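You operate a simulated robot arm through the tools that you are given. There is no shell and no other tool. Be economical: measure what you need, move in short steps, check, and stop when the job is done.

You are at the controls of a simulated two-armed robot. One attempt, no reset.

JOB
Take the cap off the steel lime bottle and lay it down on the filling bench top. Then put the tiny yellow-ringed beaker in the bottom of the sink. Then put the white-ringed cylinder on the packing table. The order counts. Set down upright: tiny yellow-ringed beaker, white-ringed cylinder.

It is judged by the outcome, as a careful person would: the job done as asked, and still so three seconds after it is handed in. It fails if anything else is knocked over, pushed out of place, dropped, spilled or broken. Lids that push on must go on centred and level and be pressed home; caps that screw on are set level and turned clockwise until they are tight.

ROBOT AND FRAMES
Two 7-joint arms with two-finger parallel grippers on one trunk, on a base that drives. Base frame: it is fixed to the floor where the robot stands at the start and does not move with it; the origin is under the middle of the robot, x ahead of it, y to its left, z up. Units: m, rad, N and s.
The left shoulder is at the start at [0.07, 0.188, 1.215], the right one opposite. With the tool pointing down near the work surface each hand reaches from about 0.18 to 0.76 m from the robot's upright axis, wherever it stands, measured 20 degrees to its own side. Places, roughly: bottom of the sink [0.8, 4, 0.7]; packing table [0.7, -2.9, 0.9]; tiny yellow-ringed beaker [1, 1.75, 0.75]; white-ringed cylinder [1, 1.75, 0.75]. Payload 3.91 kg a hand.
Tool frame (each hand has its own): the origin (TCP) lies between the finger pads and is the grasp point; the fingertips stand 0.03 m ahead of it; z points along the fingers, y is the line along which they close. Largest opening 0.11 m; finger width 0.02, thickness 0.01; the body of the gripper, 0.048 by 0.112 m, starts 0.055 m behind the TCP.
Orientation is that of the tool frame in the base frame, as [roll, pitch, yaw] about the fixed x, y, z axes, in that order (R = Rz(yaw) Ry(pitch) Rx(roll)). With the fingers straight down and closing along the base's y, the tool's x points along the base's -x, its y along +y and its z along -z.

CONTROLS
- The arms move only by the tool apply_moves. It takes "left_series", "right_series" or both (then of equal length, played together; a hand with none holds still); each is a list of rows, each a list of 7 numbers: the finger opening in m, from 0 to 0.11, then the shift along the tool's x, y, z in units of 150 mm (1.0 is 150 mm), then the turn, a rotation vector about the tool's x, y, z in units of 180 degrees (1.0 is 180 degrees). In form: [[jaw, dx, dy, dz, ax, ay, az], ...]. A call has 1 to 8 rows; each row is the pose to reach, as a shift and turn from the pose commanded when the call began, along the tool's axes at that moment. A call with a number of a shift or a turn outside -1 to 1 is refused whole. Rows are played at 5 a second. More than 0.05 m and 0.15 rad between two rows, or a gripper value outside its range, and nothing of the call is played. A pose out of reach is approached as far as the arm can. The call stops where the force on the tool passes 40 N (or 10 N more than at its start, if that is more) or the arm is blocked; 0.2 s more then pass. Each finger travels about 0.072 m/s and halts on what it meets, pressing with about 43 N; the grip force reading is that of the motor and also rises with nothing between the fingers. The clock runs only during rows and for 0.2 s after the last one: add rows that repeat a pose to give the fingers time. It gives the time, the measured TCP pose, the force on the tool (base axes), the opening and the grip force at its end, in the units of the frame above (readings bear some noise), with the torque about the TCP (base axes, N m) and any sound that the robot's microphone picked up.
- Cameras (640 x 400 px; columns grow to the right, rows downward): "scene" is now at [0.1368, -0.0223, 1.4408]; the picture's right is [-0.26, -0.96, -0.00], its down [-0.57, 0.16, -0.81] and it looks along [0.78, -0.21, -0.59] (base axes); focal length 292 px, centre (320, 200). "left" rides on the left gripper at [0.072, -0.017, -0.103] in its tool frame; the picture's right is [0.23, 0.97, 0.00], its down [-0.76, 0.18, -0.62] and it looks along [-0.61, 0.14, 0.78] (tool axes); focal length 222 px, centre (320, 200). "right" rides on the right gripper at [0.072, 0.017, -0.103] in its tool frame; the picture's right is [-0.23, 0.97, 0.00], its down [-0.76, -0.18, -0.62] and it looks along [-0.61, -0.14, 0.78] (tool axes); focal length 222 px, centre (320, 200).
- grab_frame(camera): a new picture of that camera. It takes no simulated time.
- raise_lower(by): slides the trunk up (or, below 0, down) by that many m; the arms and the scene camera ride with it, the base frame stays. It gives what a move gives, with no picture.
- drive_base(legs): drives the robot by 1 to 6 legs, each [ahead, turn to the left] in m and rad, along the robot's own axes; the way and the turn of a leg run together, so that a leg with both is an arc; at most 1.5 m and 3.142 rad a leg. The arms and the cameras ride along, it lands a little off, and it stops where it bumps. It gives what a move gives.
- aim_head(pan, tilt): turns the head with the scene camera to pan (to the left, within 1.501 rad either way) and tilt (down, from -0.506 to 1.204), counted from straight ahead of the robot. It gives what a move gives.
- measure_at(camera, pixels): for up to 12 pixels [column, row] of the newest picture of that camera ("zoom" is the newest enlarged one), the place [x, y, z] in the base frame of the surface seen there, good to about 0.003 m. It takes no simulated time.
- enlarge(camera, box): a new picture of the part [left, top, right, bottom] of that camera's present view, enlarged. It takes no simulated time.
- hand_in(): hands the job in; it is judged then, once.

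Go step by step. Measure first, check grasps and placings, and put right what went wrong. The budget is 110 turns and 92 pictures, counting those below and the enlarged ones. Unless the task says otherwise, let go and move clear before handing in, and close with one line.

The tools are called after "Request:" as name(argument=value, ...) on one line, values as JSON. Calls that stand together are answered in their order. apply_moves: Moves the arms, as the interface text tells. Its arguments: {"type":"object","properties":{"left_series":{"type":"array","items":{"type":"array","items":{"type":"number"}}},"right_series":{"type":"array","items":{"type":"array","items":{"type":"number"}}}},"required":[]} The other tools are called the same way: raise_lower (by) slides the trunk up or down; drive_base (legs) drives the base; aim_head (pan, tilt) turns the head that bears the scene camera; grab_frame (camera) takes a picture; measure_at (camera, pixels) gives the place of the surface under pixels of a picture; enlarge (camera, box) takes an enlarged picture of a part of a camera's view; hand_in () hands the job in.

At the start:

```text
t: 0.0
left_ee_pos: [0.6244, 0.1006, 1.0422]
left_tcp_rot: [3.141, 0.0, 3.138]
left_force: [-0.3, -0.5, -0.7]
left_torque: [0.0, 0.0, 0.03]
left_width: 0.1102
left_gripper_force: 0.0
right_ee_pos: [0.4784, -0.4144, 1.1413]
right_tcp_rot: [-3.141, -0.001, 3.14]
right_force: [-0.7, -0.4, -0.3]
right_torque: [0.02, 0.01, 0.01]
right_width: 0.11
right_gripper_force: 0.1
trunk travel left (down, up): [-0.725, 0.215]
robot x, y, heading: [0.0014, -0.0019, 0.004]
head pan, tilt: [-0.267, 0.634]
```

scene: 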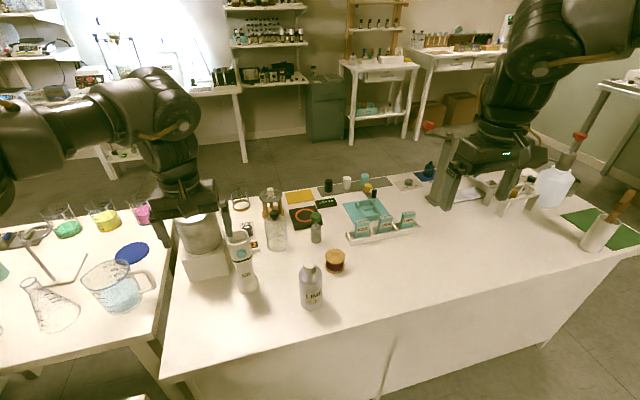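
right: 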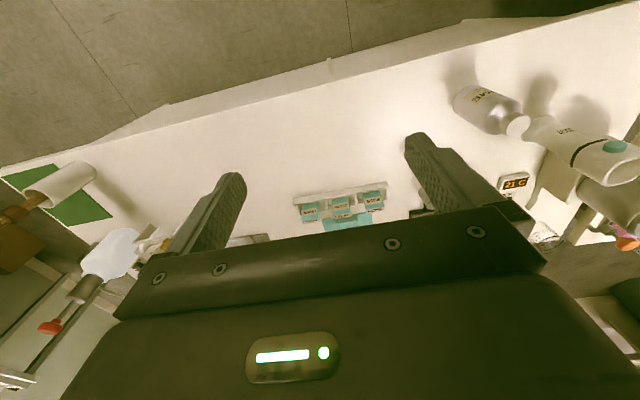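
left: 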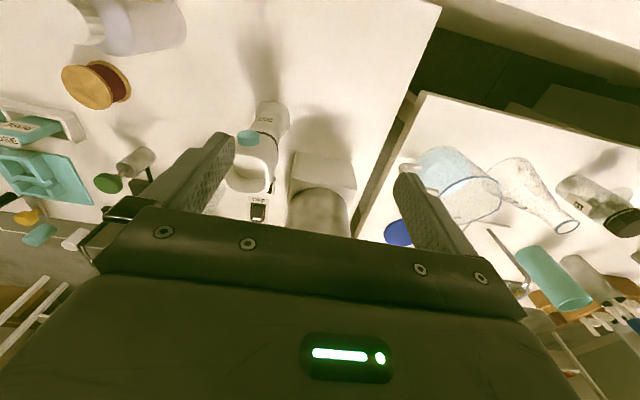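

The scene shows a steel bottle near (311,287) that may be the lime bottle. I'll enlarge it to read the label and look for similar bottles.

Request:
enlarge(camera="scene", box=[200, 170, 360, 320])

Request:
measure_at(camera="scene", pixels=[[310, 266], [312, 290], [312, 307], [335, 253], [380, 300], [240, 240], [248, 288], [276, 240], [316, 240], [200, 330], [165, 330]])

```text
2.67 times, centred on (280, 245) of scene
```

zoom: 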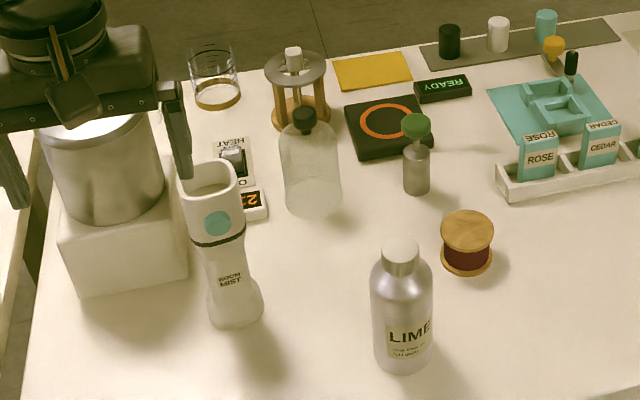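

```text
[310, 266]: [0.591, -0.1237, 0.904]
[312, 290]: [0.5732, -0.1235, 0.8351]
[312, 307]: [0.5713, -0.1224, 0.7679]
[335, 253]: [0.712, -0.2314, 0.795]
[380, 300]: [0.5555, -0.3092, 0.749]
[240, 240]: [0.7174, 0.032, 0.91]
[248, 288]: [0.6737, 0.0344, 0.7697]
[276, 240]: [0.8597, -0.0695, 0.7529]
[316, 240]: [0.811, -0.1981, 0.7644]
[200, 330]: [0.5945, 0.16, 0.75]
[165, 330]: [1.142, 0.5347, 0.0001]
```

The bottle at (400,310) in the zoom reads LIME and has a pale cap. Next I'll look around to learn the layout.

Request:
aim_head(pan=0.9, tilt=0.45)

Request:
grab_frame(camera="scene")

Request:
aim_head(pan=-1.2, tilt=0.4)

Request:
grab_frame(camera="scene")

```text
t: 1.4
left_ee_pos: [0.6252, 0.1011, 1.0428]
left_tcp_rot: [-3.141, 0.0, 3.14]
left_force: [-0.1, 0.0, 0.5]
left_torque: [-0.02, 0.0, 0.0]
left_width: 0.1099
left_gripper_force: 0.0
right_ee_pos: [0.4782, -0.4144, 1.1413]
right_tcp_rot: [-3.14, -0.003, 3.14]
right_force: [0.0, -0.6, 0.7]
right_torque: [0.01, -0.01, -0.03]
right_width: 0.1098
right_gripper_force: 0.0
trunk travel left (down, up): [-0.725, 0.215]
robot x, y, heading: [-0.0014, -0.0014, 0.0]
head pan, tilt: [0.901, 0.45]
```

```text
87 pictures are left
```

scene: 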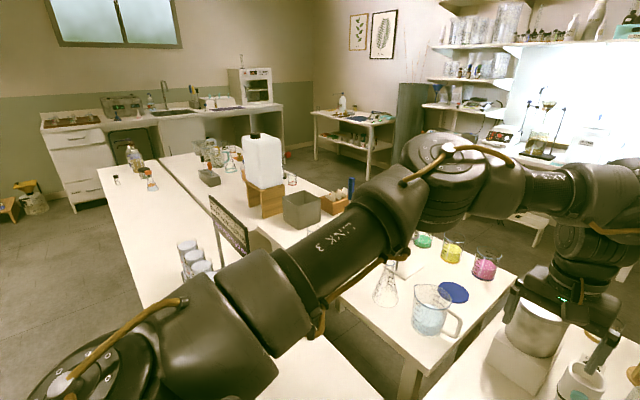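

```text
t: 3.4
left_ee_pos: [0.625, 0.1009, 1.0417]
left_tcp_rot: [3.141, 0.0, 3.141]
left_force: [0.2, -0.9, -0.4]
left_torque: [-0.01, -0.02, -0.01]
left_width: 0.1099
left_gripper_force: 0.0
right_ee_pos: [0.4779, -0.415, 1.1411]
right_tcp_rot: [-3.141, -0.001, 3.139]
right_force: [-0.4, -0.1, -0.4]
right_torque: [-0.01, -0.02, -0.02]
right_width: 0.1101
right_gripper_force: 0.0
trunk travel left (down, up): [-0.725, 0.215]
robot x, y, heading: [0.0008, -0.0011, 0.002]
head pan, tilt: [-1.201, 0.4]
```

```text
86 pictures are left
```

scene: 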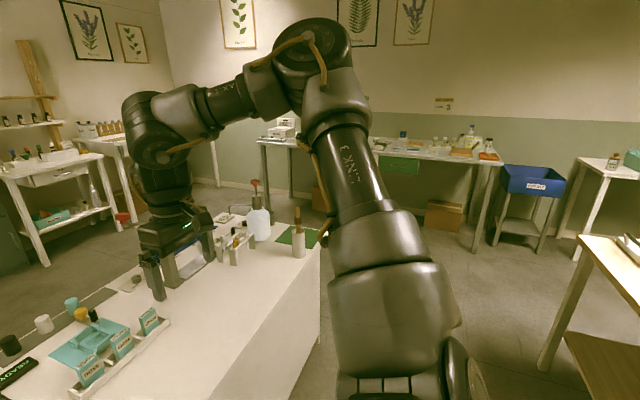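

The bench in front (with the lime bottle) is the filling bench; the sink is far left, tables far right. I'll re-aim at the bottle and measure cap and body finely.

Request:
aim_head(pan=-0.2, tilt=0.8)

Request:
enlarge(camera="scene", box=[240, 150, 400, 250])

```text
t: 4.7
left_ee_pos: [0.6249, 0.1009, 1.0422]
left_tcp_rot: [3.14, 0.0, 3.139]
left_force: [0.6, -0.1, 0.5]
left_torque: [-0.05, 0.0, 0.02]
left_width: 0.1099
left_gripper_force: 0.0
right_ee_pos: [0.4784, -0.4142, 1.1411]
right_tcp_rot: [3.141, 0.0, 3.14]
right_force: [-0.8, 0.3, -0.1]
right_torque: [0.0, 0.0, -0.01]
right_width: 0.1098
right_gripper_force: 0.0
trunk travel left (down, up): [-0.725, 0.215]
robot x, y, heading: [-0.0015, 0.0004, -0.002]
head pan, tilt: [-0.201, 0.799]
```

```text
4.00 times, centred on (320, 200) of scene
```

zoom: 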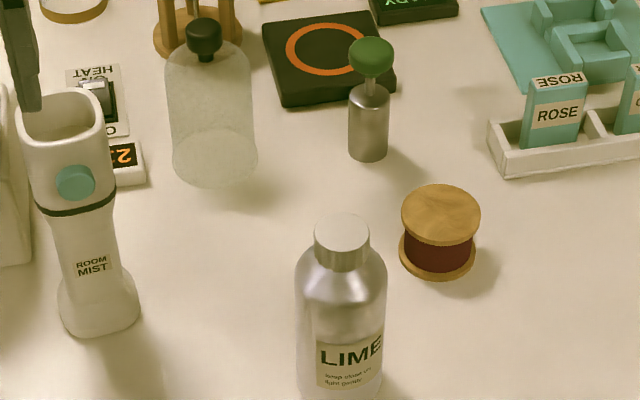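

Request:
measure_at(camera="zoom", pixels=[[342, 218], [342, 240], [318, 230], [366, 230], [342, 260], [300, 290], [382, 290], [342, 300], [300, 370], [380, 370], [342, 370]])

```text
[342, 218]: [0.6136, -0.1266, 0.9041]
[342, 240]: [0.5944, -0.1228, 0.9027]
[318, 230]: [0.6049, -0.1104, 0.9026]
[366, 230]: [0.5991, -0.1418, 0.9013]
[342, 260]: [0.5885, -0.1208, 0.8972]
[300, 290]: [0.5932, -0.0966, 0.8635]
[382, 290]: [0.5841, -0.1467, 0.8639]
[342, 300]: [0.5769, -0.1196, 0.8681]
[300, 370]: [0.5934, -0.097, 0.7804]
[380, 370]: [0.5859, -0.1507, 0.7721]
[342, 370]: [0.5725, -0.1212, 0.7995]
```

The cap centre is about (0.603,-0.126), its top at 0.903, and the body radius is about 0.031. I'll hold the body with the right hand from the front-right, tilted 30° down, while the left unscrews from above. First I turn the right hand.

Request:
apply_moves(right_series=[[0.11, 0.04, 0.08, 0.12, -0.0131, -0.0316, -0.0226], [0.11, 0.08, 0.16, 0.24, -0.0261, -0.0631, -0.0452], [0.11, 0.12, 0.24, 0.36, -0.0392, -0.0947, -0.0679], [0.11, 0.16, 0.32, 0.48, -0.0523, -0.1262, -0.0905], [0.11, 0.2, 0.4, 0.6, -0.0654, -0.1578, -0.1131]])

Request:
apply_moves(right_series=[[0.11, 0, 0, 0, -0.0131, -0.0316, -0.0226], [0.11, 0, 0, 0, -0.0261, -0.0631, -0.0452], [0.11, 0, 0, 0, -0.0392, -0.0947, -0.0679], [0.11, 0, 0, 0, -0.0523, -0.1262, -0.0905], [0.11, 0, 0, 0, -0.0654, -0.1578, -0.1131]])

Request:
grab_frame(camera="scene")

```text
t: 5.8
left_ee_pos: [0.624, 0.0998, 1.0436]
left_tcp_rot: [3.139, 0.001, 3.139]
left_force: [-0.8, 0.2, 0.4]
left_torque: [0.02, 0.01, -0.01]
left_width: 0.1102
left_gripper_force: 0.1
right_ee_pos: [0.4494, -0.3549, 1.0519]
right_tcp_rot: [3.018, 0.525, -2.811]
right_force: [-0.7, -1.1, 0.6]
right_torque: [0.01, 0.02, 0.0]
right_width: 0.1098
right_gripper_force: 0.1
trunk travel left (down, up): [-0.725, 0.215]
robot x, y, heading: [0.0015, 0.0011, -0.0]
head pan, tilt: [-0.201, 0.799]
```

```text
t: 7.0
left_ee_pos: [0.625, 0.0997, 1.0427]
left_tcp_rot: [3.141, 0.0, 3.141]
left_force: [-0.1, -0.2, 0.2]
left_torque: [0.02, 0.02, 0.03]
left_width: 0.1098
left_gripper_force: 0.0
right_ee_pos: [0.4508, -0.355, 1.0515]
right_tcp_rot: [-3.14, 1.049, -2.353]
right_force: [0.2, -0.8, -0.4]
right_torque: [-0.01, 0.02, 0.04]
right_width: 0.1101
right_gripper_force: 0.1
trunk travel left (down, up): [-0.725, 0.215]
robot x, y, heading: [0.0001, -0.0013, -0.004]
head pan, tilt: [-0.201, 0.799]
```

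```text
84 pictures are left
```

scene: 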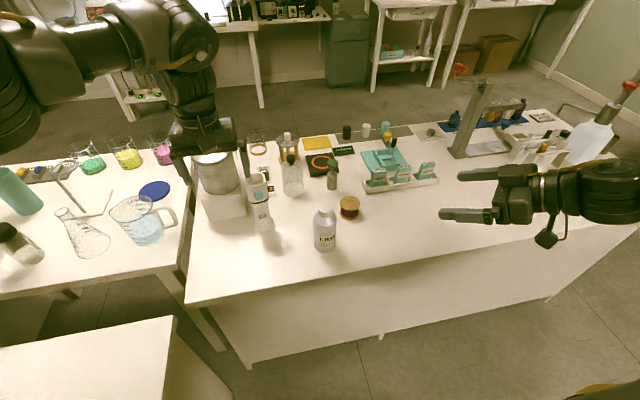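

The orientation came out as planned. Now I move to the pregrasp 0.12 m short of the bottle in two calls.

Request:
apply_moves(right_series=[[0.11, 0.055, 0.045, 0.191, 0, 0, 0], [0.11, 0.11, 0.09, 0.382, 0, 0, 0], [0.11, 0.165, 0.135, 0.573, 0, 0, 0], [0.11, 0.219, 0.179, 0.763, 0, 0, 0]])

Request:
apply_moves(right_series=[[0.11, 0.055, 0.045, 0.191, 0, 0, 0], [0.11, 0.11, 0.09, 0.382, 0, 0, 0], [0.11, 0.165, 0.135, 0.573, 0, 0, 0], [0.11, 0.219, 0.179, 0.763, 0, 0, 0]])

Request:
grab_frame(camera="right")

Request:
grab_frame(camera="scene")

```text
t: 8.1
left_ee_pos: [0.6263, 0.1017, 1.0418]
left_tcp_rot: [-3.141, -0.003, 3.141]
left_force: [0.8, -0.5, -0.4]
left_torque: [0.0, -0.01, 0.02]
left_width: 0.1102
left_gripper_force: 0.1
right_ee_pos: [0.4896, -0.2758, 0.9654]
right_tcp_rot: [3.142, 1.047, -2.357]
right_force: [0.1, 0.4, -0.1]
right_torque: [0.02, 0.0, 0.0]
right_width: 0.1099
right_gripper_force: 0.1
trunk travel left (down, up): [-0.725, 0.215]
robot x, y, heading: [0.0009, 0.0016, 0.002]
head pan, tilt: [-0.201, 0.799]
```

```text
t: 9.1
left_ee_pos: [0.626, 0.1007, 1.0421]
left_tcp_rot: [-3.14, -0.002, 3.14]
left_force: [0.1, 0.0, -0.2]
left_torque: [0.01, 0.04, -0.01]
left_width: 0.1103
left_gripper_force: 0.1
right_ee_pos: [0.5294, -0.1991, 0.8787]
right_tcp_rot: [-3.141, 1.048, -2.358]
right_force: [-0.7, -0.1, 1.0]
right_torque: [0.02, 0.04, -0.02]
right_width: 0.1099
right_gripper_force: 0.1
trunk travel left (down, up): [-0.725, 0.215]
robot x, y, heading: [0.0043, 0.0012, 0.001]
head pan, tilt: [-0.201, 0.799]
```

```text
83 pictures are left
```

right: 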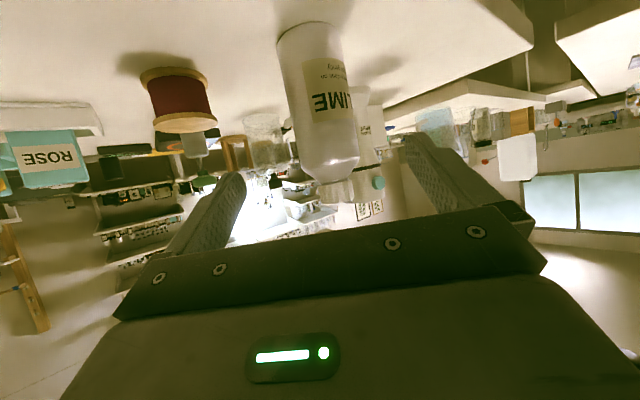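

```text
82 pictures are left
```

scene: 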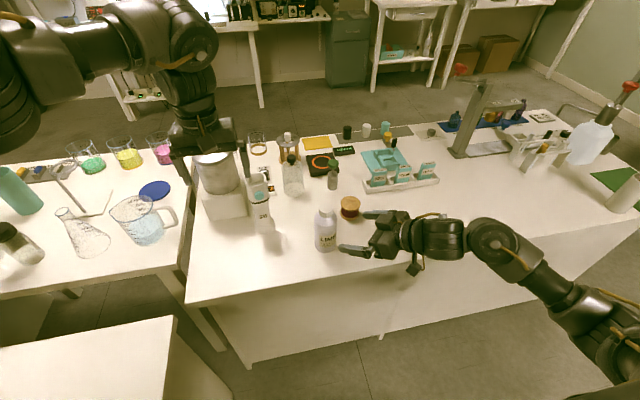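

The bottle is centred between the open fingers, so I'll advance 0.12 m along the tool axis and check.

Request:
apply_moves(right_series=[[0.11, 0, 0, 0.2, 0, 0, 0], [0.11, 0, 0, 0.4, 0, 0, 0], [0.11, 0, 0, 0.6, 0, 0, 0], [0.11, 0, 0, 0.79, 0, 0, 0]])

Request:
grab_frame(camera="right")

Request:
enlarge(camera="scene", box=[240, 150, 440, 290])

```text
t: 10.1
left_ee_pos: [0.6261, 0.1028, 1.0413]
left_tcp_rot: [-3.14, -0.002, 3.14]
left_force: [0.5, 0.1, 0.3]
left_torque: [-0.03, -0.01, -0.01]
left_width: 0.1102
left_gripper_force: 0.0
right_ee_pos: [0.6013, -0.1264, 0.8198]
right_tcp_rot: [-3.142, 1.047, -2.357]
right_force: [0.7, 1.1, 0.3]
right_torque: [-0.01, 0.01, 0.0]
right_width: 0.1101
right_gripper_force: 0.1
trunk travel left (down, up): [-0.725, 0.215]
robot x, y, heading: [0.0023, 0.0012, -0.003]
head pan, tilt: [-0.201, 0.799]
```

```text
81 pictures are left
```

right: 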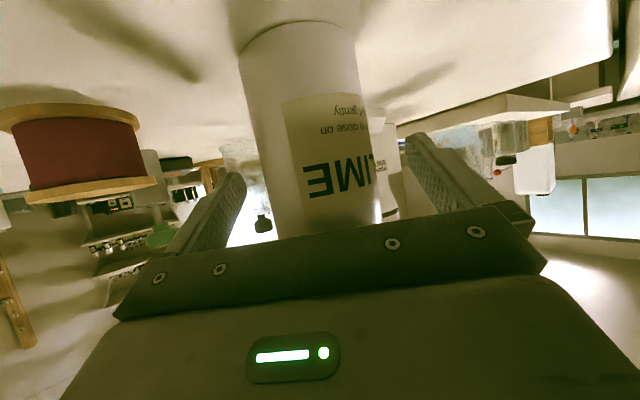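

```text
2.86 times, centred on (340, 220) of scene
```

zoom: 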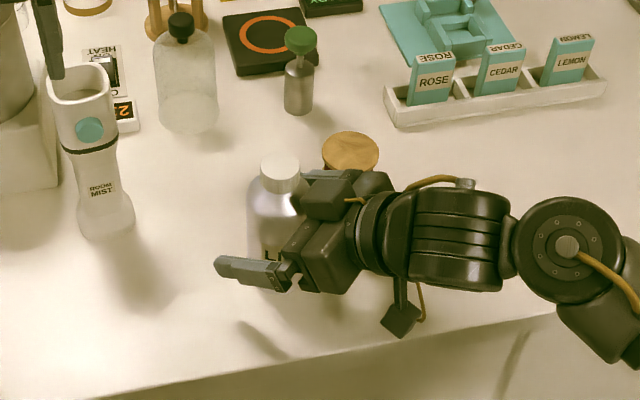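

The bottle sits between the fingers. I close the right hand and move the left hand over toward the cap.

Request:
apply_moves(right_series=[[0.07, 0, 0, 0, 0, 0, 0], [0.04, 0, 0, 0, 0, 0, 0], [0.04, 0, 0, 0, 0, 0, 0], [0.04, 0, 0, 0, 0, 0, 0]], left_series=[[0.11, 0.02, -0.19, 0, 0, 0, 0], [0.1, 0.04, -0.38, 0, 0, 0, 0], [0.08, 0.06, -0.57, 0, 0, 0, 0], [0.07, 0.076, -0.76, 0, 0, 0, 0]])

Request:
apply_moves(left_series=[[0.07, 0.02, -0.19, 0, 0, 0, 0], [0.07, 0.04, -0.38, 0, 0, 0, 0], [0.07, 0.06, -0.57, 0, 0, 0, 0], [0.07, 0.076, -0.76, 0.1, 0, 0, 0]])

Request:
grab_frame(camera="left")

Request:
enlarge(camera="scene", box=[240, 100, 440, 240])

```text
t: 11.1
left_ee_pos: [0.6142, -0.0143, 1.0419]
left_tcp_rot: [3.14, 0.0, 3.141]
left_force: [0.3, 0.1, 0.0]
left_torque: [0.03, 0.0, 0.01]
left_width: 0.0701
left_gripper_force: 0.2
right_ee_pos: [0.6014, -0.1273, 0.8202]
right_tcp_rot: [3.14, 1.05, -2.36]
right_force: [-1.1, -0.2, 0.6]
right_torque: [-0.16, 0.08, -0.02]
right_width: 0.058
right_gripper_force: 43.4
trunk travel left (down, up): [-0.725, 0.215]
robot x, y, heading: [0.0007, 0.0018, 0.001]
head pan, tilt: [-0.201, 0.799]
```

```text
t: 12.1
left_ee_pos: [0.5862, -0.082, 1.0437]
left_tcp_rot: [3.141, 0.0, 3.14]
left_force: [-1.1, 0.2, 0.2]
left_torque: [-0.01, -0.01, -0.01]
left_width: 0.07
left_gripper_force: 0.0
left hand out of reach, approached as far as the arm can: row 2, 3, 4
right_ee_pos: [0.6005, -0.1288, 0.8201]
right_tcp_rot: [3.14, 1.05, -2.361]
right_force: [-1.0, -1.2, -0.3]
right_torque: [-0.08, 0.01, 0.01]
right_width: 0.0583
right_gripper_force: 43.6
trunk travel left (down, up): [-0.725, 0.215]
robot x, y, heading: [-0.0, 0.0041, -0.003]
head pan, tilt: [-0.201, 0.799]
```

```text
79 pictures are left
```

left: 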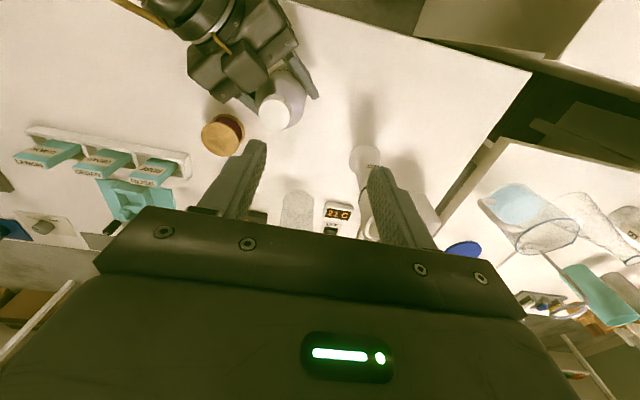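

```text
2.86 times, centred on (340, 170) of scene
```

zoom: 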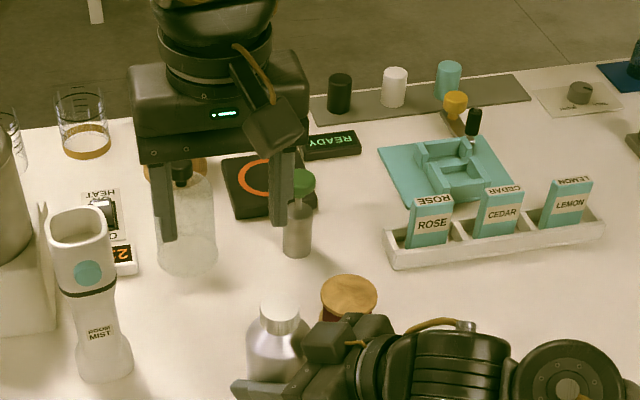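

The right hand grips the bottle at 0.058. The left hand ran out of reach near (0.586,-0.082), so I'll lift the bottle slightly with the right hand and bring it to about (0.54,-0.035), where both hands reach. The left moves back first.

Request:
apply_moves(left_series=[[0.07, 0.1, 0.15, 0, 0, 0, 0], [0.07, 0.2, 0.3, 0, 0, 0, 0], [0.07, 0.3, 0.45, 0, 0, 0, 0], [0.07, 0.4, 0.6, 0, 0, 0, 0]])

Request:
apply_moves(right_series=[[0.04, -0.087, 0, -0.05, 0, 0, 0], [0.04, -0.173, 0, -0.1, 0, 0, 0], [0.04, -0.191, 0.177, -0.07, 0, 0, 0], [0.04, -0.209, 0.354, -0.04, 0, 0, 0], [0.04, -0.227, 0.53, -0.01, 0, 0, 0], [0.04, -0.244, 0.707, 0.022, 0, 0, 0]])

Request:
grab_frame(camera="scene")

Request:
grab_frame(camera="left")

```text
t: 13.1
left_ee_pos: [0.5267, 0.0133, 1.0436]
left_tcp_rot: [-3.139, 0.003, -3.141]
left_force: [-0.1, 0.3, -0.1]
left_torque: [0.0, -0.03, -0.01]
left_width: 0.0701
left_gripper_force: 0.2
right_ee_pos: [0.6006, -0.1263, 0.8213]
right_tcp_rot: [-3.14, 1.044, -2.357]
right_force: [-0.5, 1.4, -0.1]
right_torque: [0.05, -0.02, 0.01]
right_width: 0.0583
right_gripper_force: 43.5
trunk travel left (down, up): [-0.725, 0.215]
robot x, y, heading: [-0.0008, -0.0018, 0.001]
head pan, tilt: [-0.201, 0.799]
```

```text
t: 14.4
left_ee_pos: [0.5258, 0.0117, 1.0436]
left_tcp_rot: [3.141, -0.002, 3.14]
left_force: [-0.4, 0.3, -1.0]
left_torque: [-0.02, 0.0, 0.03]
left_width: 0.07
left_gripper_force: 0.0
right_ee_pos: [0.5401, -0.0361, 0.8491]
right_tcp_rot: [-3.139, 1.047, -2.356]
right_force: [0.4, 0.4, -3.6]
right_torque: [0.01, 0.01, -0.01]
right_width: 0.0582
right_gripper_force: 43.3
trunk travel left (down, up): [-0.725, 0.215]
robot x, y, heading: [0.0028, 0.0009, -0.0]
head pan, tilt: [-0.201, 0.799]
```

```text
77 pictures are left
```

scene: 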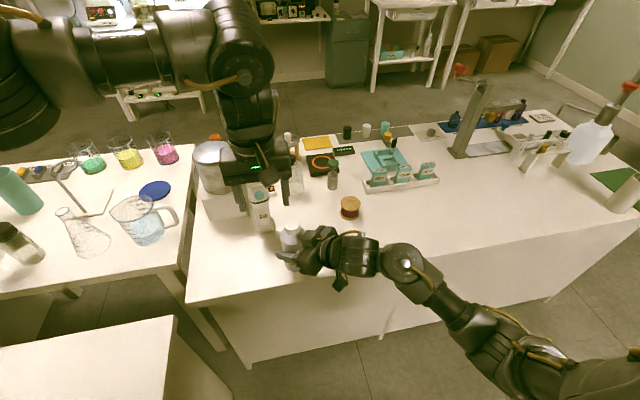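

```text
76 pictures are left
```

left: 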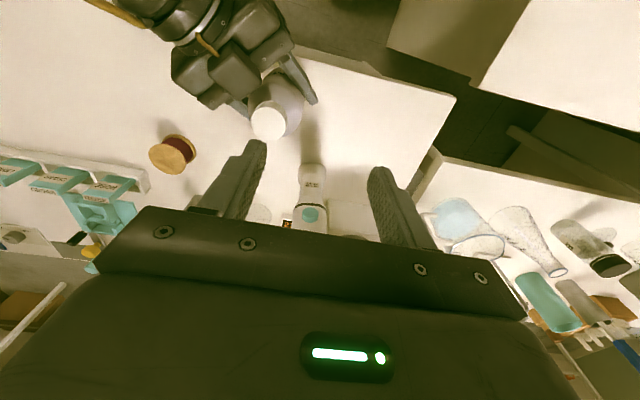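

The bottle is lifted and upright, with the cap at left-image (270,125). I'll measure it.

Request:
measure_at(camera="left", pixels=[[268, 124], [255, 122], [282, 122], [269, 110], [269, 135]])

Request:
enlarge(camera="scene", box=[250, 200, 350, 270])

```text
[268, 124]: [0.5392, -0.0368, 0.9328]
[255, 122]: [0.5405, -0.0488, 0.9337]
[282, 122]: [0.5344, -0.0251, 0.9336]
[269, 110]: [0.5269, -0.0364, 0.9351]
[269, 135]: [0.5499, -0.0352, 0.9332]
```

```text
5.71 times, centred on (300, 235) of scene
```

zoom: 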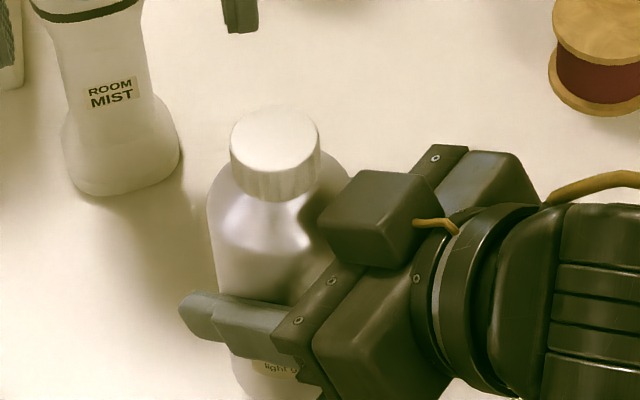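

The cap is ribbed (a screw cap), centred at (0.539,-0.037) with its top at 0.934. I'll check the height of the box on the right gripper for finger clearance.

Request:
measure_at(camera="zoom", pixels=[[375, 195], [340, 190], [385, 178], [275, 135], [275, 165], [275, 185], [275, 200], [275, 215]])

```text
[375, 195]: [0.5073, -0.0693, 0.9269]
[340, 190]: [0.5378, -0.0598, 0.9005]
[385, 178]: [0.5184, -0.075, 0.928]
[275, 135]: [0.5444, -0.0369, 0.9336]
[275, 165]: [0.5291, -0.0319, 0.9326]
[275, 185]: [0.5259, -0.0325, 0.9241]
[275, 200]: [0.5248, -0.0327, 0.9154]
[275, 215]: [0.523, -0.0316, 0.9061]
```

The box top is 0.928 near (0.51,-0.07), so I'll keep the left fingers out of that direction: start with the closing axis turned 30° anticlockwise, at a modest opening.

Request:
apply_moves(left_series=[[0.06, -0.022, -0.083, 0.05, 0, 0, -0.042], [0.055, -0.044, -0.165, 0.1, 0, 0, -0.084], [0.055, -0.066, -0.25, 0.15, 0, 0, -0.126], [0.055, -0.087, -0.33, 0.2, 0, 0, -0.167], [0.055, -0.087, -0.33, 0.25, 0, 0, -0.167]])

Request:
grab_frame(camera="left")

```text
t: 15.7
left_ee_pos: [0.6077, -0.047, 1.01]
left_tcp_rot: [-3.14, -0.002, -2.619]
left_force: [-0.6, 0.0, 0.1]
left_torque: [-0.04, -0.01, 0.01]
left_width: 0.055
left_gripper_force: 0.0
left hand out of reach, approached as far as the arm can: row 1, 2, 3, 4, 5
right_ee_pos: [0.5412, -0.038, 0.8495]
right_tcp_rot: [-3.14, 1.047, -2.356]
right_force: [-0.6, 0.2, -3.1]
right_torque: [-0.04, -0.02, -0.03]
right_width: 0.0582
right_gripper_force: 42.7
trunk travel left (down, up): [-0.725, 0.215]
robot x, y, heading: [-0.0019, 0.0006, 0.002]
head pan, tilt: [-0.201, 0.799]
```

```text
74 pictures are left
```

left: 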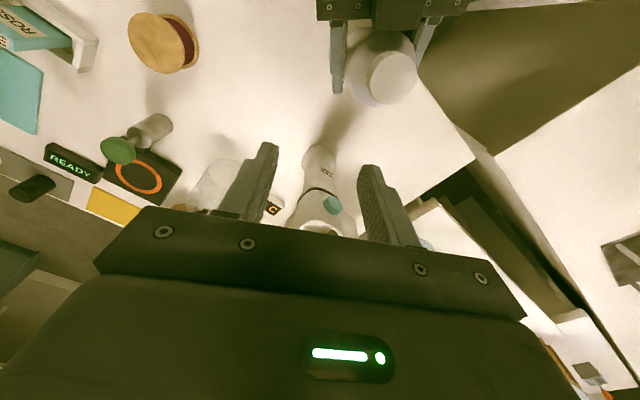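

The anticlockwise pre-turn drove the left arm into a limit: it drifted to (0.608,-0.047). I'll bring it back to neutral yaw over (0.53,0.0), then test which way the wrist has room.

Request:
apply_moves(left_series=[[0.055, 0.06, 0.11, -0.1, 0, 0, 0.04], [0.055, 0.13, 0.24, -0.2, 0, 0, 0.08], [0.055, 0.21, 0.38, -0.2, 0, 0, 0.12], [0.055, 0.294, 0.531, -0.2, 0, 0, 0.167]])

Request:
apply_moves(left_series=[[0.055, 0, 0, 0, 0, 0, 0.045], [0.055, 0, 0, 0, 0, 0, 0.09], [0.055, 0, 0, 0, 0, 0, 0.135], [0.055, 0, 0, 0, 0, 0, 0.18], [0.055, 0, 0, 0, 0, 0, 0.225], [0.055, 0, 0, 0, 0, 0, 0.27], [0.055, 0, 0, 0, 0, 0, 0.315], [0.055, 0, 0, 0, 0, 0, 0.36]])

Request:
grab_frame(camera="scene")

```text
t: 16.6
left_ee_pos: [0.5271, -0.0005, 1.0423]
left_tcp_rot: [-3.14, 0.001, 3.138]
left_force: [0.4, 0.2, -0.3]
left_torque: [0.01, -0.01, 0.01]
left_width: 0.055
left_gripper_force: 0.0
left hand out of reach, approached as far as the arm can: row 1, 2, 3
right_ee_pos: [0.5416, -0.037, 0.85]
right_tcp_rot: [-3.141, 1.047, -2.356]
right_force: [-0.9, -0.6, -3.2]
right_torque: [0.02, -0.01, -0.01]
right_width: 0.0581
right_gripper_force: 43.1
trunk travel left (down, up): [-0.725, 0.215]
robot x, y, heading: [0.0027, -0.0022, -0.001]
head pan, tilt: [-0.201, 0.799]
```

```text
t: 18.4
left_ee_pos: [0.5265, -0.0011, 1.0424]
left_tcp_rot: [3.14, 0.001, 2.005]
left_force: [-0.1, 0.2, 0.6]
left_torque: [0.0, -0.01, 0.04]
left_width: 0.055
left_gripper_force: 0.1
right_ee_pos: [0.5422, -0.0379, 0.8499]
right_tcp_rot: [-3.141, 1.047, -2.358]
right_force: [0.5, 0.0, -2.7]
right_torque: [0.0, 0.01, 0.02]
right_width: 0.0581
right_gripper_force: 43.1
trunk travel left (down, up): [-0.725, 0.215]
robot x, y, heading: [-0.0003, -0.0001, -0.002]
head pan, tilt: [-0.201, 0.799]
```

```text
73 pictures are left
```

scene: 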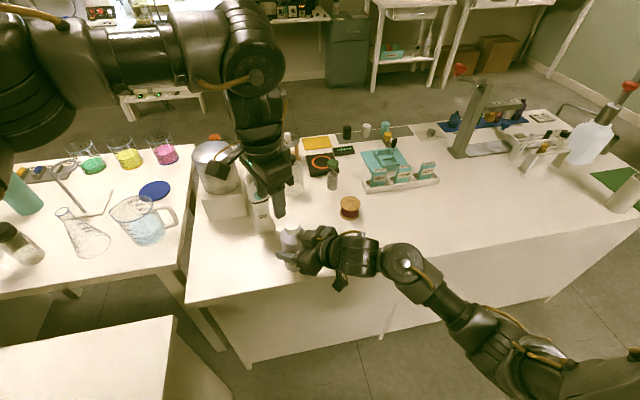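

Clockwise rotation is free. To clear the box entirely I'll set the bottle down here and regrip lower. First I check that the table is under (0.54,-0.036).

Request:
measure_at(camera="scene", pixels=[[270, 265], [300, 275], [330, 270], [270, 285], [272, 278]])

Request:
apply_moves(left_series=[[0.055, 0, 0, 0, 0, 0, 0.045], [0.055, 0, 0, 0, 0, 0, 0.09], [0.055, 0, 0, 0, 0, 0, 0.135], [0.055, 0, 0, 0, 0, 0, 0.18], [0.055, 0, 0, 0, 0, 0, 0.225], [0.055, 0, 0, 0, 0, 0, 0.27], [0.055, 0, 0, 0, 0, 0, 0.315], [0.055, 0, 0, 0, 0, 0, 0.36]])

```text
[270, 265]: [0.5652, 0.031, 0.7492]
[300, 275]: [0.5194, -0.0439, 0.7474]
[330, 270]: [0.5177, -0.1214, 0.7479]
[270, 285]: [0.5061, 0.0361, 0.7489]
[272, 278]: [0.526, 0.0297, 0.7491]
```

```text
t: 20.2
left_ee_pos: [0.5269, -0.0011, 1.0416]
left_tcp_rot: [3.141, 0.002, 0.874]
left_force: [-0.3, -1.1, -0.2]
left_torque: [0.02, 0.02, 0.01]
left_width: 0.0551
left_gripper_force: 0.0
right_ee_pos: [0.5407, -0.0373, 0.8498]
right_tcp_rot: [-3.141, 1.047, -2.359]
right_force: [-0.2, 0.8, -2.9]
right_torque: [0.01, 0.03, 0.04]
right_width: 0.0583
right_gripper_force: 43.3
trunk travel left (down, up): [-0.725, 0.215]
robot x, y, heading: [0.0006, 0.0046, 0.001]
head pan, tilt: [-0.201, 0.799]
```

There's table under it. I lower the bottle onto the bench and check contact.

Request:
apply_moves(right_series=[[0.04, 0.08, 0, 0.046, 0, 0, 0], [0.04, 0.15, 0, 0.087, 0, 0, 0], [0.04, 0.165, 0, 0.095, 0, 0, 0], [0.04, 0.17, 0, 0.098, 0, 0, 0]])

Request:
enlarge(camera="scene", box=[240, 200, 360, 290])

```text
t: 21.2
left_ee_pos: [0.5283, -0.0009, 1.0418]
left_tcp_rot: [3.141, 0.0, 0.878]
left_force: [0.0, -0.3, -0.2]
left_torque: [-0.01, 0.0, -0.01]
left_width: 0.0554
left_gripper_force: 0.1
right_ee_pos: [0.5413, -0.0371, 0.82]
right_tcp_rot: [3.141, 1.048, -2.358]
right_force: [0.5, 0.1, -2.2]
right_torque: [-0.02, 0.0, -0.02]
right_width: 0.0579
right_gripper_force: 43.3
trunk travel left (down, up): [-0.725, 0.215]
robot x, y, heading: [0.0011, 0.0008, -0.001]
head pan, tilt: [-0.201, 0.799]
```

```text
4.44 times, centred on (300, 245) of scene
```

zoom: 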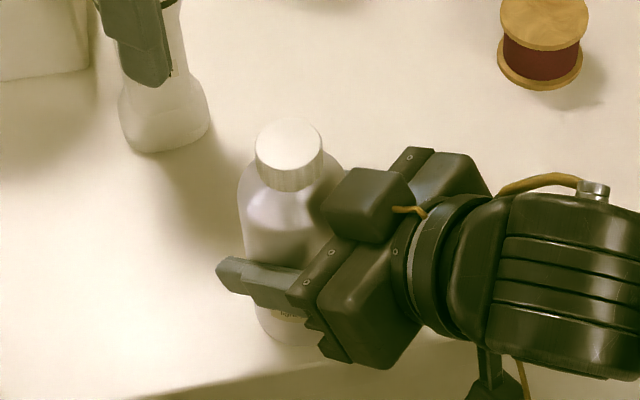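

It's nearly touching. I lower 2 mm more, open, drop the hand 27 mm and regrip.

Request:
apply_moves(right_series=[[0.04, 0.012, 0, 0.007, 0, 0, 0], [0.04, 0.012, 0, 0.007, 0, 0, 0], [0.07, 0.012, 0, 0.007, 0, 0, 0], [0.085, 0.012, 0, 0.007, 0, 0, 0], [0.085, 0.09, 0, 0.052, 0, 0, 0], [0.085, 0.164, 0, 0.095, 0, 0, 0]])

Request:
apply_moves(right_series=[[0.065, 0, 0, 0, 0, 0, 0], [0.04, 0, 0, 0, 0, 0, 0], [0.04, 0, 0, 0, 0, 0, 0], [0.04, 0, 0, 0, 0, 0, 0]])

Request:
enlarge(camera="scene", box=[240, 200, 360, 290])

Request:
measure_at(camera="zoom", pixels=[[290, 130], [290, 148], [260, 140], [322, 140], [380, 190], [290, 170]])

```text
t: 22.6
left_ee_pos: [0.5264, -0.0009, 1.0408]
left_tcp_rot: [-3.141, 0.001, 0.878]
left_force: [-0.7, 0.7, -0.3]
left_torque: [0.03, -0.01, 0.01]
left_width: 0.055
left_gripper_force: 0.0
right_ee_pos: [0.5405, -0.037, 0.7914]
right_tcp_rot: [-3.14, 1.047, -2.358]
right_force: [0.5, 0.2, 0.1]
right_torque: [0.0, -0.01, 0.01]
right_width: 0.085
right_gripper_force: 0.1
trunk travel left (down, up): [-0.725, 0.215]
robot x, y, heading: [0.0001, -0.0017, 0.0]
head pan, tilt: [-0.201, 0.799]
```

```text
t: 23.6
left_ee_pos: [0.528, -0.0014, 1.0413]
left_tcp_rot: [3.139, -0.001, 0.876]
left_force: [0.3, 0.3, 0.7]
left_torque: [0.0, 0.02, -0.01]
left_width: 0.0548
left_gripper_force: 0.0
right_ee_pos: [0.5408, -0.0377, 0.7908]
right_tcp_rot: [-3.14, 1.047, -2.358]
right_force: [0.2, -0.3, 0.8]
right_torque: [-0.02, -0.03, 0.01]
right_width: 0.0583
right_gripper_force: 43.3
trunk travel left (down, up): [-0.725, 0.215]
robot x, y, heading: [-0.0014, 0.0014, 0.005]
head pan, tilt: [-0.201, 0.799]
```

```text
4.44 times, centred on (300, 245) of scene
```

zoom: 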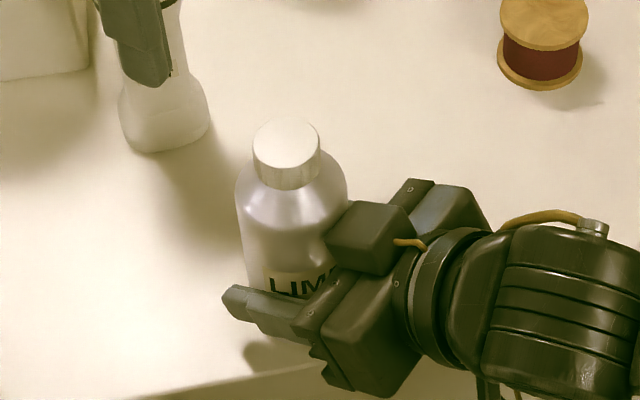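

```text
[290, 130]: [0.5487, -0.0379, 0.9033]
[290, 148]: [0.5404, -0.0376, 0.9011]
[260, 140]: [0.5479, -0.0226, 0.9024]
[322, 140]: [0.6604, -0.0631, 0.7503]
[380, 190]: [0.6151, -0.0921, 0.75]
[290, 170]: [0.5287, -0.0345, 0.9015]
```

Regripped at z=0.79 with the cap top at 0.903. I bring the left hand over the cap at z≈0.95 and check alignment.

Request:
apply_moves(left_series=[[0.055, -0.04, 0.075, 0.1, 0, 0, 0], [0.055, -0.08, 0.15, 0.25, 0, 0, 0], [0.055, -0.125, 0.225, 0.42, 0, 0, 0], [0.055, -0.125, 0.225, 0.54, 0, 0, 0]])

Request:
grab_frame(camera="left")

Request:
enlarge(camera="scene", box=[240, 170, 360, 260])

```text
t: 24.6
left_ee_pos: [0.5416, -0.0368, 0.9622]
left_tcp_rot: [-3.141, 0.001, 0.878]
left_force: [-0.7, 1.4, -0.4]
left_torque: [0.03, -0.03, 0.02]
left_width: 0.0551
left_gripper_force: 0.1
right_ee_pos: [0.5413, -0.0373, 0.7931]
right_tcp_rot: [3.141, 1.046, -2.356]
right_force: [0.3, 0.1, 1.1]
right_torque: [-0.03, 0.03, -0.02]
right_width: 0.0582
right_gripper_force: 43.1
trunk travel left (down, up): [-0.725, 0.215]
robot x, y, heading: [0.0005, 0.0003, -0.004]
head pan, tilt: [-0.201, 0.799]
```

```text
70 pictures are left
```

left: 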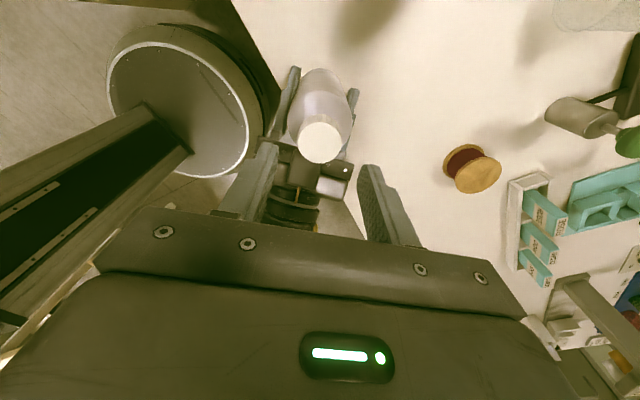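

```text
4.44 times, centred on (300, 215) of scene
```

zoom: 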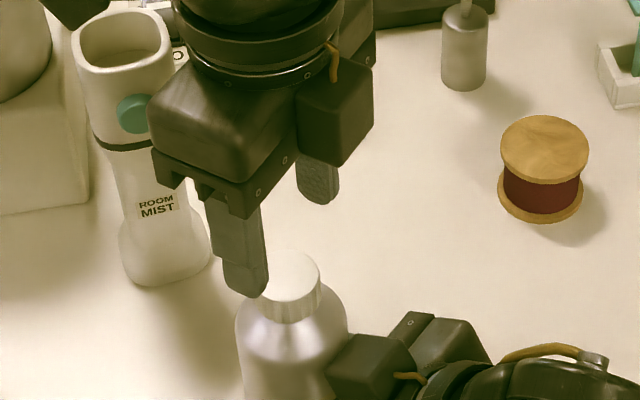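

I'll pin down the cap centre from the left camera before descending.

Request:
measure_at(camera="left", pixels=[[319, 141], [301, 139], [338, 139], [319, 124], [319, 159]])

```text
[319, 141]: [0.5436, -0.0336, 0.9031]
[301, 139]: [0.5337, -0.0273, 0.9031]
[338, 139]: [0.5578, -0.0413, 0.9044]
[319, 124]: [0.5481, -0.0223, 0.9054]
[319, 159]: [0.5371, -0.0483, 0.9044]
```

The cap centre is (0.544,-0.035), so I shift about 2.6 mm, descend to TCP z≈0.918 and close.

Request:
apply_moves(left_series=[[0.055, 0.017, 0.005, 0.1, 0, 0, 0], [0.055, 0.017, 0.005, 0.2, 0, 0, 0], [0.055, 0.017, 0.005, 0.295, 0, 0, 0], [0.055, 0.017, 0.005, 0.295, 0, 0, 0], [0.03, 0.017, 0.005, 0.295, 0, 0, 0], [0.015, 0.017, 0.005, 0.295, 0, 0, 0], [0.015, 0.017, 0.005, 0.295, 0, 0, 0]])

Request:
enlarge(camera="scene", box=[240, 170, 360, 260])

```text
t: 26.2
left_ee_pos: [0.544, -0.0353, 0.9162]
left_tcp_rot: [-3.139, -0.001, 0.878]
left_force: [-3.2, 2.3, 0.6]
left_torque: [0.04, 0.09, 0.01]
left_width: 0.0327
left_gripper_force: 43.0
right_ee_pos: [0.5412, -0.0374, 0.7913]
right_tcp_rot: [-3.141, 1.047, -2.36]
right_force: [2.5, -2.6, -0.6]
right_torque: [0.25, 0.19, 0.0]
right_width: 0.0581
right_gripper_force: 43.3
trunk travel left (down, up): [-0.725, 0.215]
robot x, y, heading: [0.0004, -0.0022, -0.004]
head pan, tilt: [-0.201, 0.799]
```

```text
4.44 times, centred on (300, 215) of scene
```

zoom: 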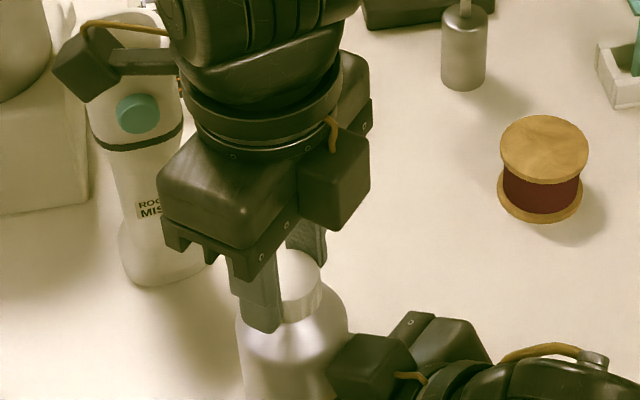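

The cap is gripped at 0.0327. I turn it anticlockwise 65°.

Request:
apply_moves(left_series=[[0.015, 0, 0, 0, 0, 0, -0.045], [0.015, 0, 0, 0, 0, 0, -0.09], [0.015, 0, 0, 0, 0, 0, -0.135], [0.015, 0, 0, 0, 0, 0, -0.18], [0.015, 0, 0, 0, 0, 0, -0.225], [0.015, 0, 0, 0, 0, 0, -0.27], [0.015, 0, 0, 0, 0, 0, -0.315], [0.015, 0, 0, 0, 0, 0, -0.36]])

Request:
enlarge(camera="scene", box=[240, 170, 360, 260])

```text
t: 28.1
left_ee_pos: [0.5427, -0.0359, 0.9166]
left_tcp_rot: [-3.139, -0.002, 2.014]
left_force: [-15.8, 7.7, 5.5]
left_torque: [0.28, 0.64, -0.01]
left_width: 0.0331
left_gripper_force: 43.6
right_ee_pos: [0.541, -0.0378, 0.7914]
right_tcp_rot: [3.141, 1.047, -2.361]
right_force: [15.8, -8.7, -4.1]
right_torque: [0.67, 1.27, -0.05]
right_width: 0.0582
right_gripper_force: 43.5
trunk travel left (down, up): [-0.725, 0.215]
robot x, y, heading: [0.0033, -0.001, -0.006]
head pan, tilt: [-0.201, 0.799]
```

```text
4.44 times, centred on (300, 215) of scene
```

zoom: 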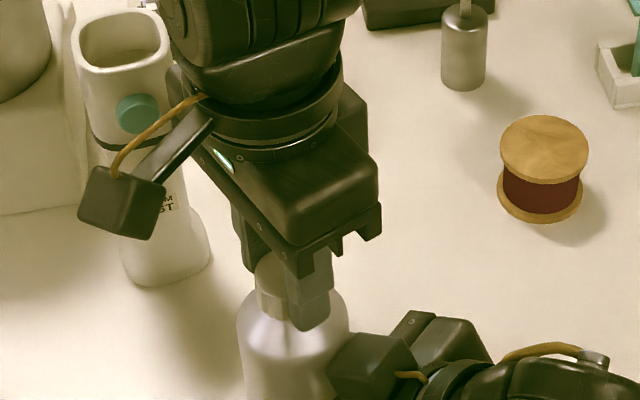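

It turns with no z-torque, but a side load of about 16 N built up. I offset 1.5 mm to relieve it and continue turning 60°.

Request:
apply_moves(left_series=[[0.015, 0.009, -0.007, -0.004, 0, 0, 0], [0.015, 0.009, -0.007, -0.006, 0, 0, -0.045], [0.015, 0.009, -0.007, -0.006, 0, 0, -0.09], [0.015, 0.009, -0.007, -0.008, 0, 0, -0.135], [0.015, 0.009, -0.007, -0.008, 0, 0, -0.18], [0.015, 0.009, -0.007, -0.01, 0, 0, -0.225], [0.015, 0.009, -0.007, -0.01, 0, 0, -0.27], [0.015, 0.009, -0.007, -0.01, 0, 0, -0.315]])

Request:
enlarge(camera="scene", box=[240, 170, 360, 260])

```text
t: 29.9
left_ee_pos: [0.5429, -0.0364, 0.9181]
left_tcp_rot: [-3.14, -0.001, 3.002]
left_force: [-12.7, -4.4, -1.3]
left_torque: [-0.15, 0.47, -0.01]
left_width: 0.033
left_gripper_force: 42.8
right_ee_pos: [0.5396, -0.0361, 0.7921]
right_tcp_rot: [3.141, 1.048, -2.358]
right_force: [13.4, 4.8, 0.0]
right_torque: [-0.51, 1.23, 0.06]
right_width: 0.0582
right_gripper_force: 43.4
trunk travel left (down, up): [-0.725, 0.215]
robot x, y, heading: [-0.0036, 0.0008, -0.005]
head pan, tilt: [-0.201, 0.799]
```

```text
4.44 times, centred on (300, 215) of scene
```

zoom: 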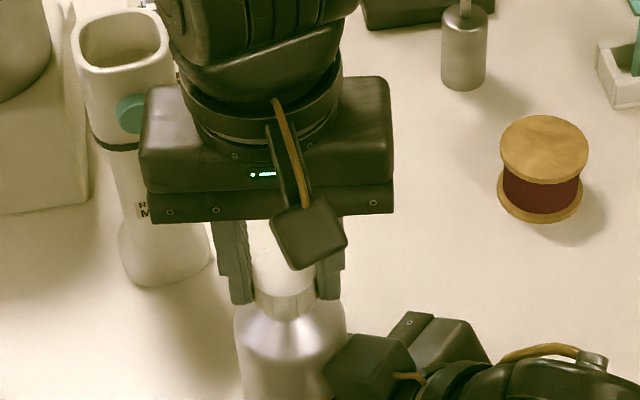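

That's about 122° turned. I test with a gentle 4 mm lift to see if it is free.

Request:
apply_moves(left_series=[[0.015, 0, 0, -0.01, 0, 0, 0], [0.015, 0, 0, -0.02, 0, 0, 0], [0.015, 0, 0, -0.027, 0, 0, 0]])

```text
t: 30.6
left_ee_pos: [0.5427, -0.034, 0.9202]
left_tcp_rot: [3.139, 0.001, 3.001]
left_force: [-3.2, -6.3, -21.8]
left_torque: [-0.28, 0.05, 0.02]
left_width: 0.0325
left_gripper_force: 43.3
right_ee_pos: [0.5418, -0.0362, 0.7953]
right_tcp_rot: [-3.141, 1.055, -2.356]
right_force: [3.7, 6.4, 18.7]
right_torque: [-0.56, 0.44, 0.04]
right_width: 0.058
right_gripper_force: 42.8
trunk travel left (down, up): [-0.725, 0.215]
robot x, y, heading: [-0.0025, -0.0028, -0.002]
head pan, tilt: [-0.201, 0.799]
```

Still threaded (22 N pull). I relax down, open, and turn back clockwise for another stroke.

Request:
apply_moves(left_series=[[0.015, 0, 0, 0.02, 0, 0, 0], [0.045, 0, 0, 0.02, 0, 0, 0], [0.05, 0, 0, 0.02, 0, 0, 0], [0.05, 0, 0, 0.02, 0, 0, 0.047], [0.05, 0, 0, 0.02, 0, 0, 0.094], [0.05, 0, 0, 0.02, 0, 0, 0.141], [0.05, 0, 0, 0.02, 0, 0, 0.188], [0.05, 0, 0, 0.02, 0, 0, 0.235]])

Request:
apply_moves(left_series=[[0.05, 0, 0, 0, 0, 0, 0.047], [0.05, 0, 0, 0, 0, 0, 0.094], [0.05, 0, 0, 0, 0, 0, 0.141], [0.05, 0, 0, 0, 0, 0, 0.188], [0.05, 0, 0, 0, 0, 0, 0.235], [0.05, 0, 0, 0, 0, 0, 0.282], [0.05, 0, 0, 0, 0, 0, 0.329], [0.05, 0, 0, 0, 0, 0, 0.376]])

Request:
apply_moves(left_series=[[0.05, 0, 0, 0, 0, 0, 0.047], [0.05, 0, 0, 0, 0, 0, 0.094], [0.05, 0, 0, 0, 0, 0, 0.141]])

Request:
grab_frame(camera="left")

```text
t: 32.5
left_ee_pos: [0.5414, -0.0354, 0.9175]
left_tcp_rot: [-3.141, 0.0, 2.258]
left_force: [-0.1, -0.1, 0.1]
left_torque: [-0.03, 0.03, -0.01]
left_width: 0.05
left_gripper_force: 0.1
right_ee_pos: [0.5405, -0.0381, 0.7925]
right_tcp_rot: [-3.141, 1.048, -2.358]
right_force: [-2.1, -0.7, 3.1]
right_torque: [0.02, -0.09, -0.02]
right_width: 0.0581
right_gripper_force: 43.1
trunk travel left (down, up): [-0.725, 0.215]
robot x, y, heading: [0.0032, 0.0004, -0.004]
head pan, tilt: [-0.201, 0.799]
```

```text
t: 34.2
left_ee_pos: [0.5414, -0.0347, 0.9198]
left_tcp_rot: [3.141, -0.001, 1.077]
left_force: [-0.4, 0.3, -0.3]
left_torque: [0.01, 0.01, 0.0]
left_width: 0.05
left_gripper_force: 0.0
right_ee_pos: [0.5401, -0.0374, 0.7924]
right_tcp_rot: [3.141, 1.048, -2.358]
right_force: [-0.7, 0.1, -1.7]
right_torque: [0.04, -0.03, 0.03]
right_width: 0.0586
right_gripper_force: 42.5
trunk travel left (down, up): [-0.725, 0.215]
robot x, y, heading: [0.0011, 0.0018, 0.002]
head pan, tilt: [-0.201, 0.799]
```

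```text
t: 35.0
left_ee_pos: [0.5424, -0.0364, 0.9179]
left_tcp_rot: [3.141, 0.0, 0.632]
left_force: [0.1, -0.5, -0.1]
left_torque: [-0.03, 0.02, 0.02]
left_width: 0.0496
left_gripper_force: 0.0
right_ee_pos: [0.5413, -0.0366, 0.791]
right_tcp_rot: [3.141, 1.047, -2.36]
right_force: [-0.4, -0.2, -1.7]
right_torque: [0.0, 0.01, -0.03]
right_width: 0.0582
right_gripper_force: 42.9
trunk travel left (down, up): [-0.725, 0.215]
robot x, y, heading: [-0.0041, -0.0009, -0.001]
head pan, tilt: [-0.201, 0.799]
```

```text
65 pictures are left
```

left: 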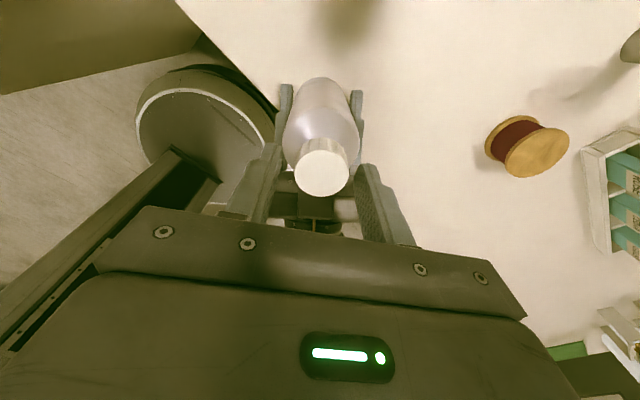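

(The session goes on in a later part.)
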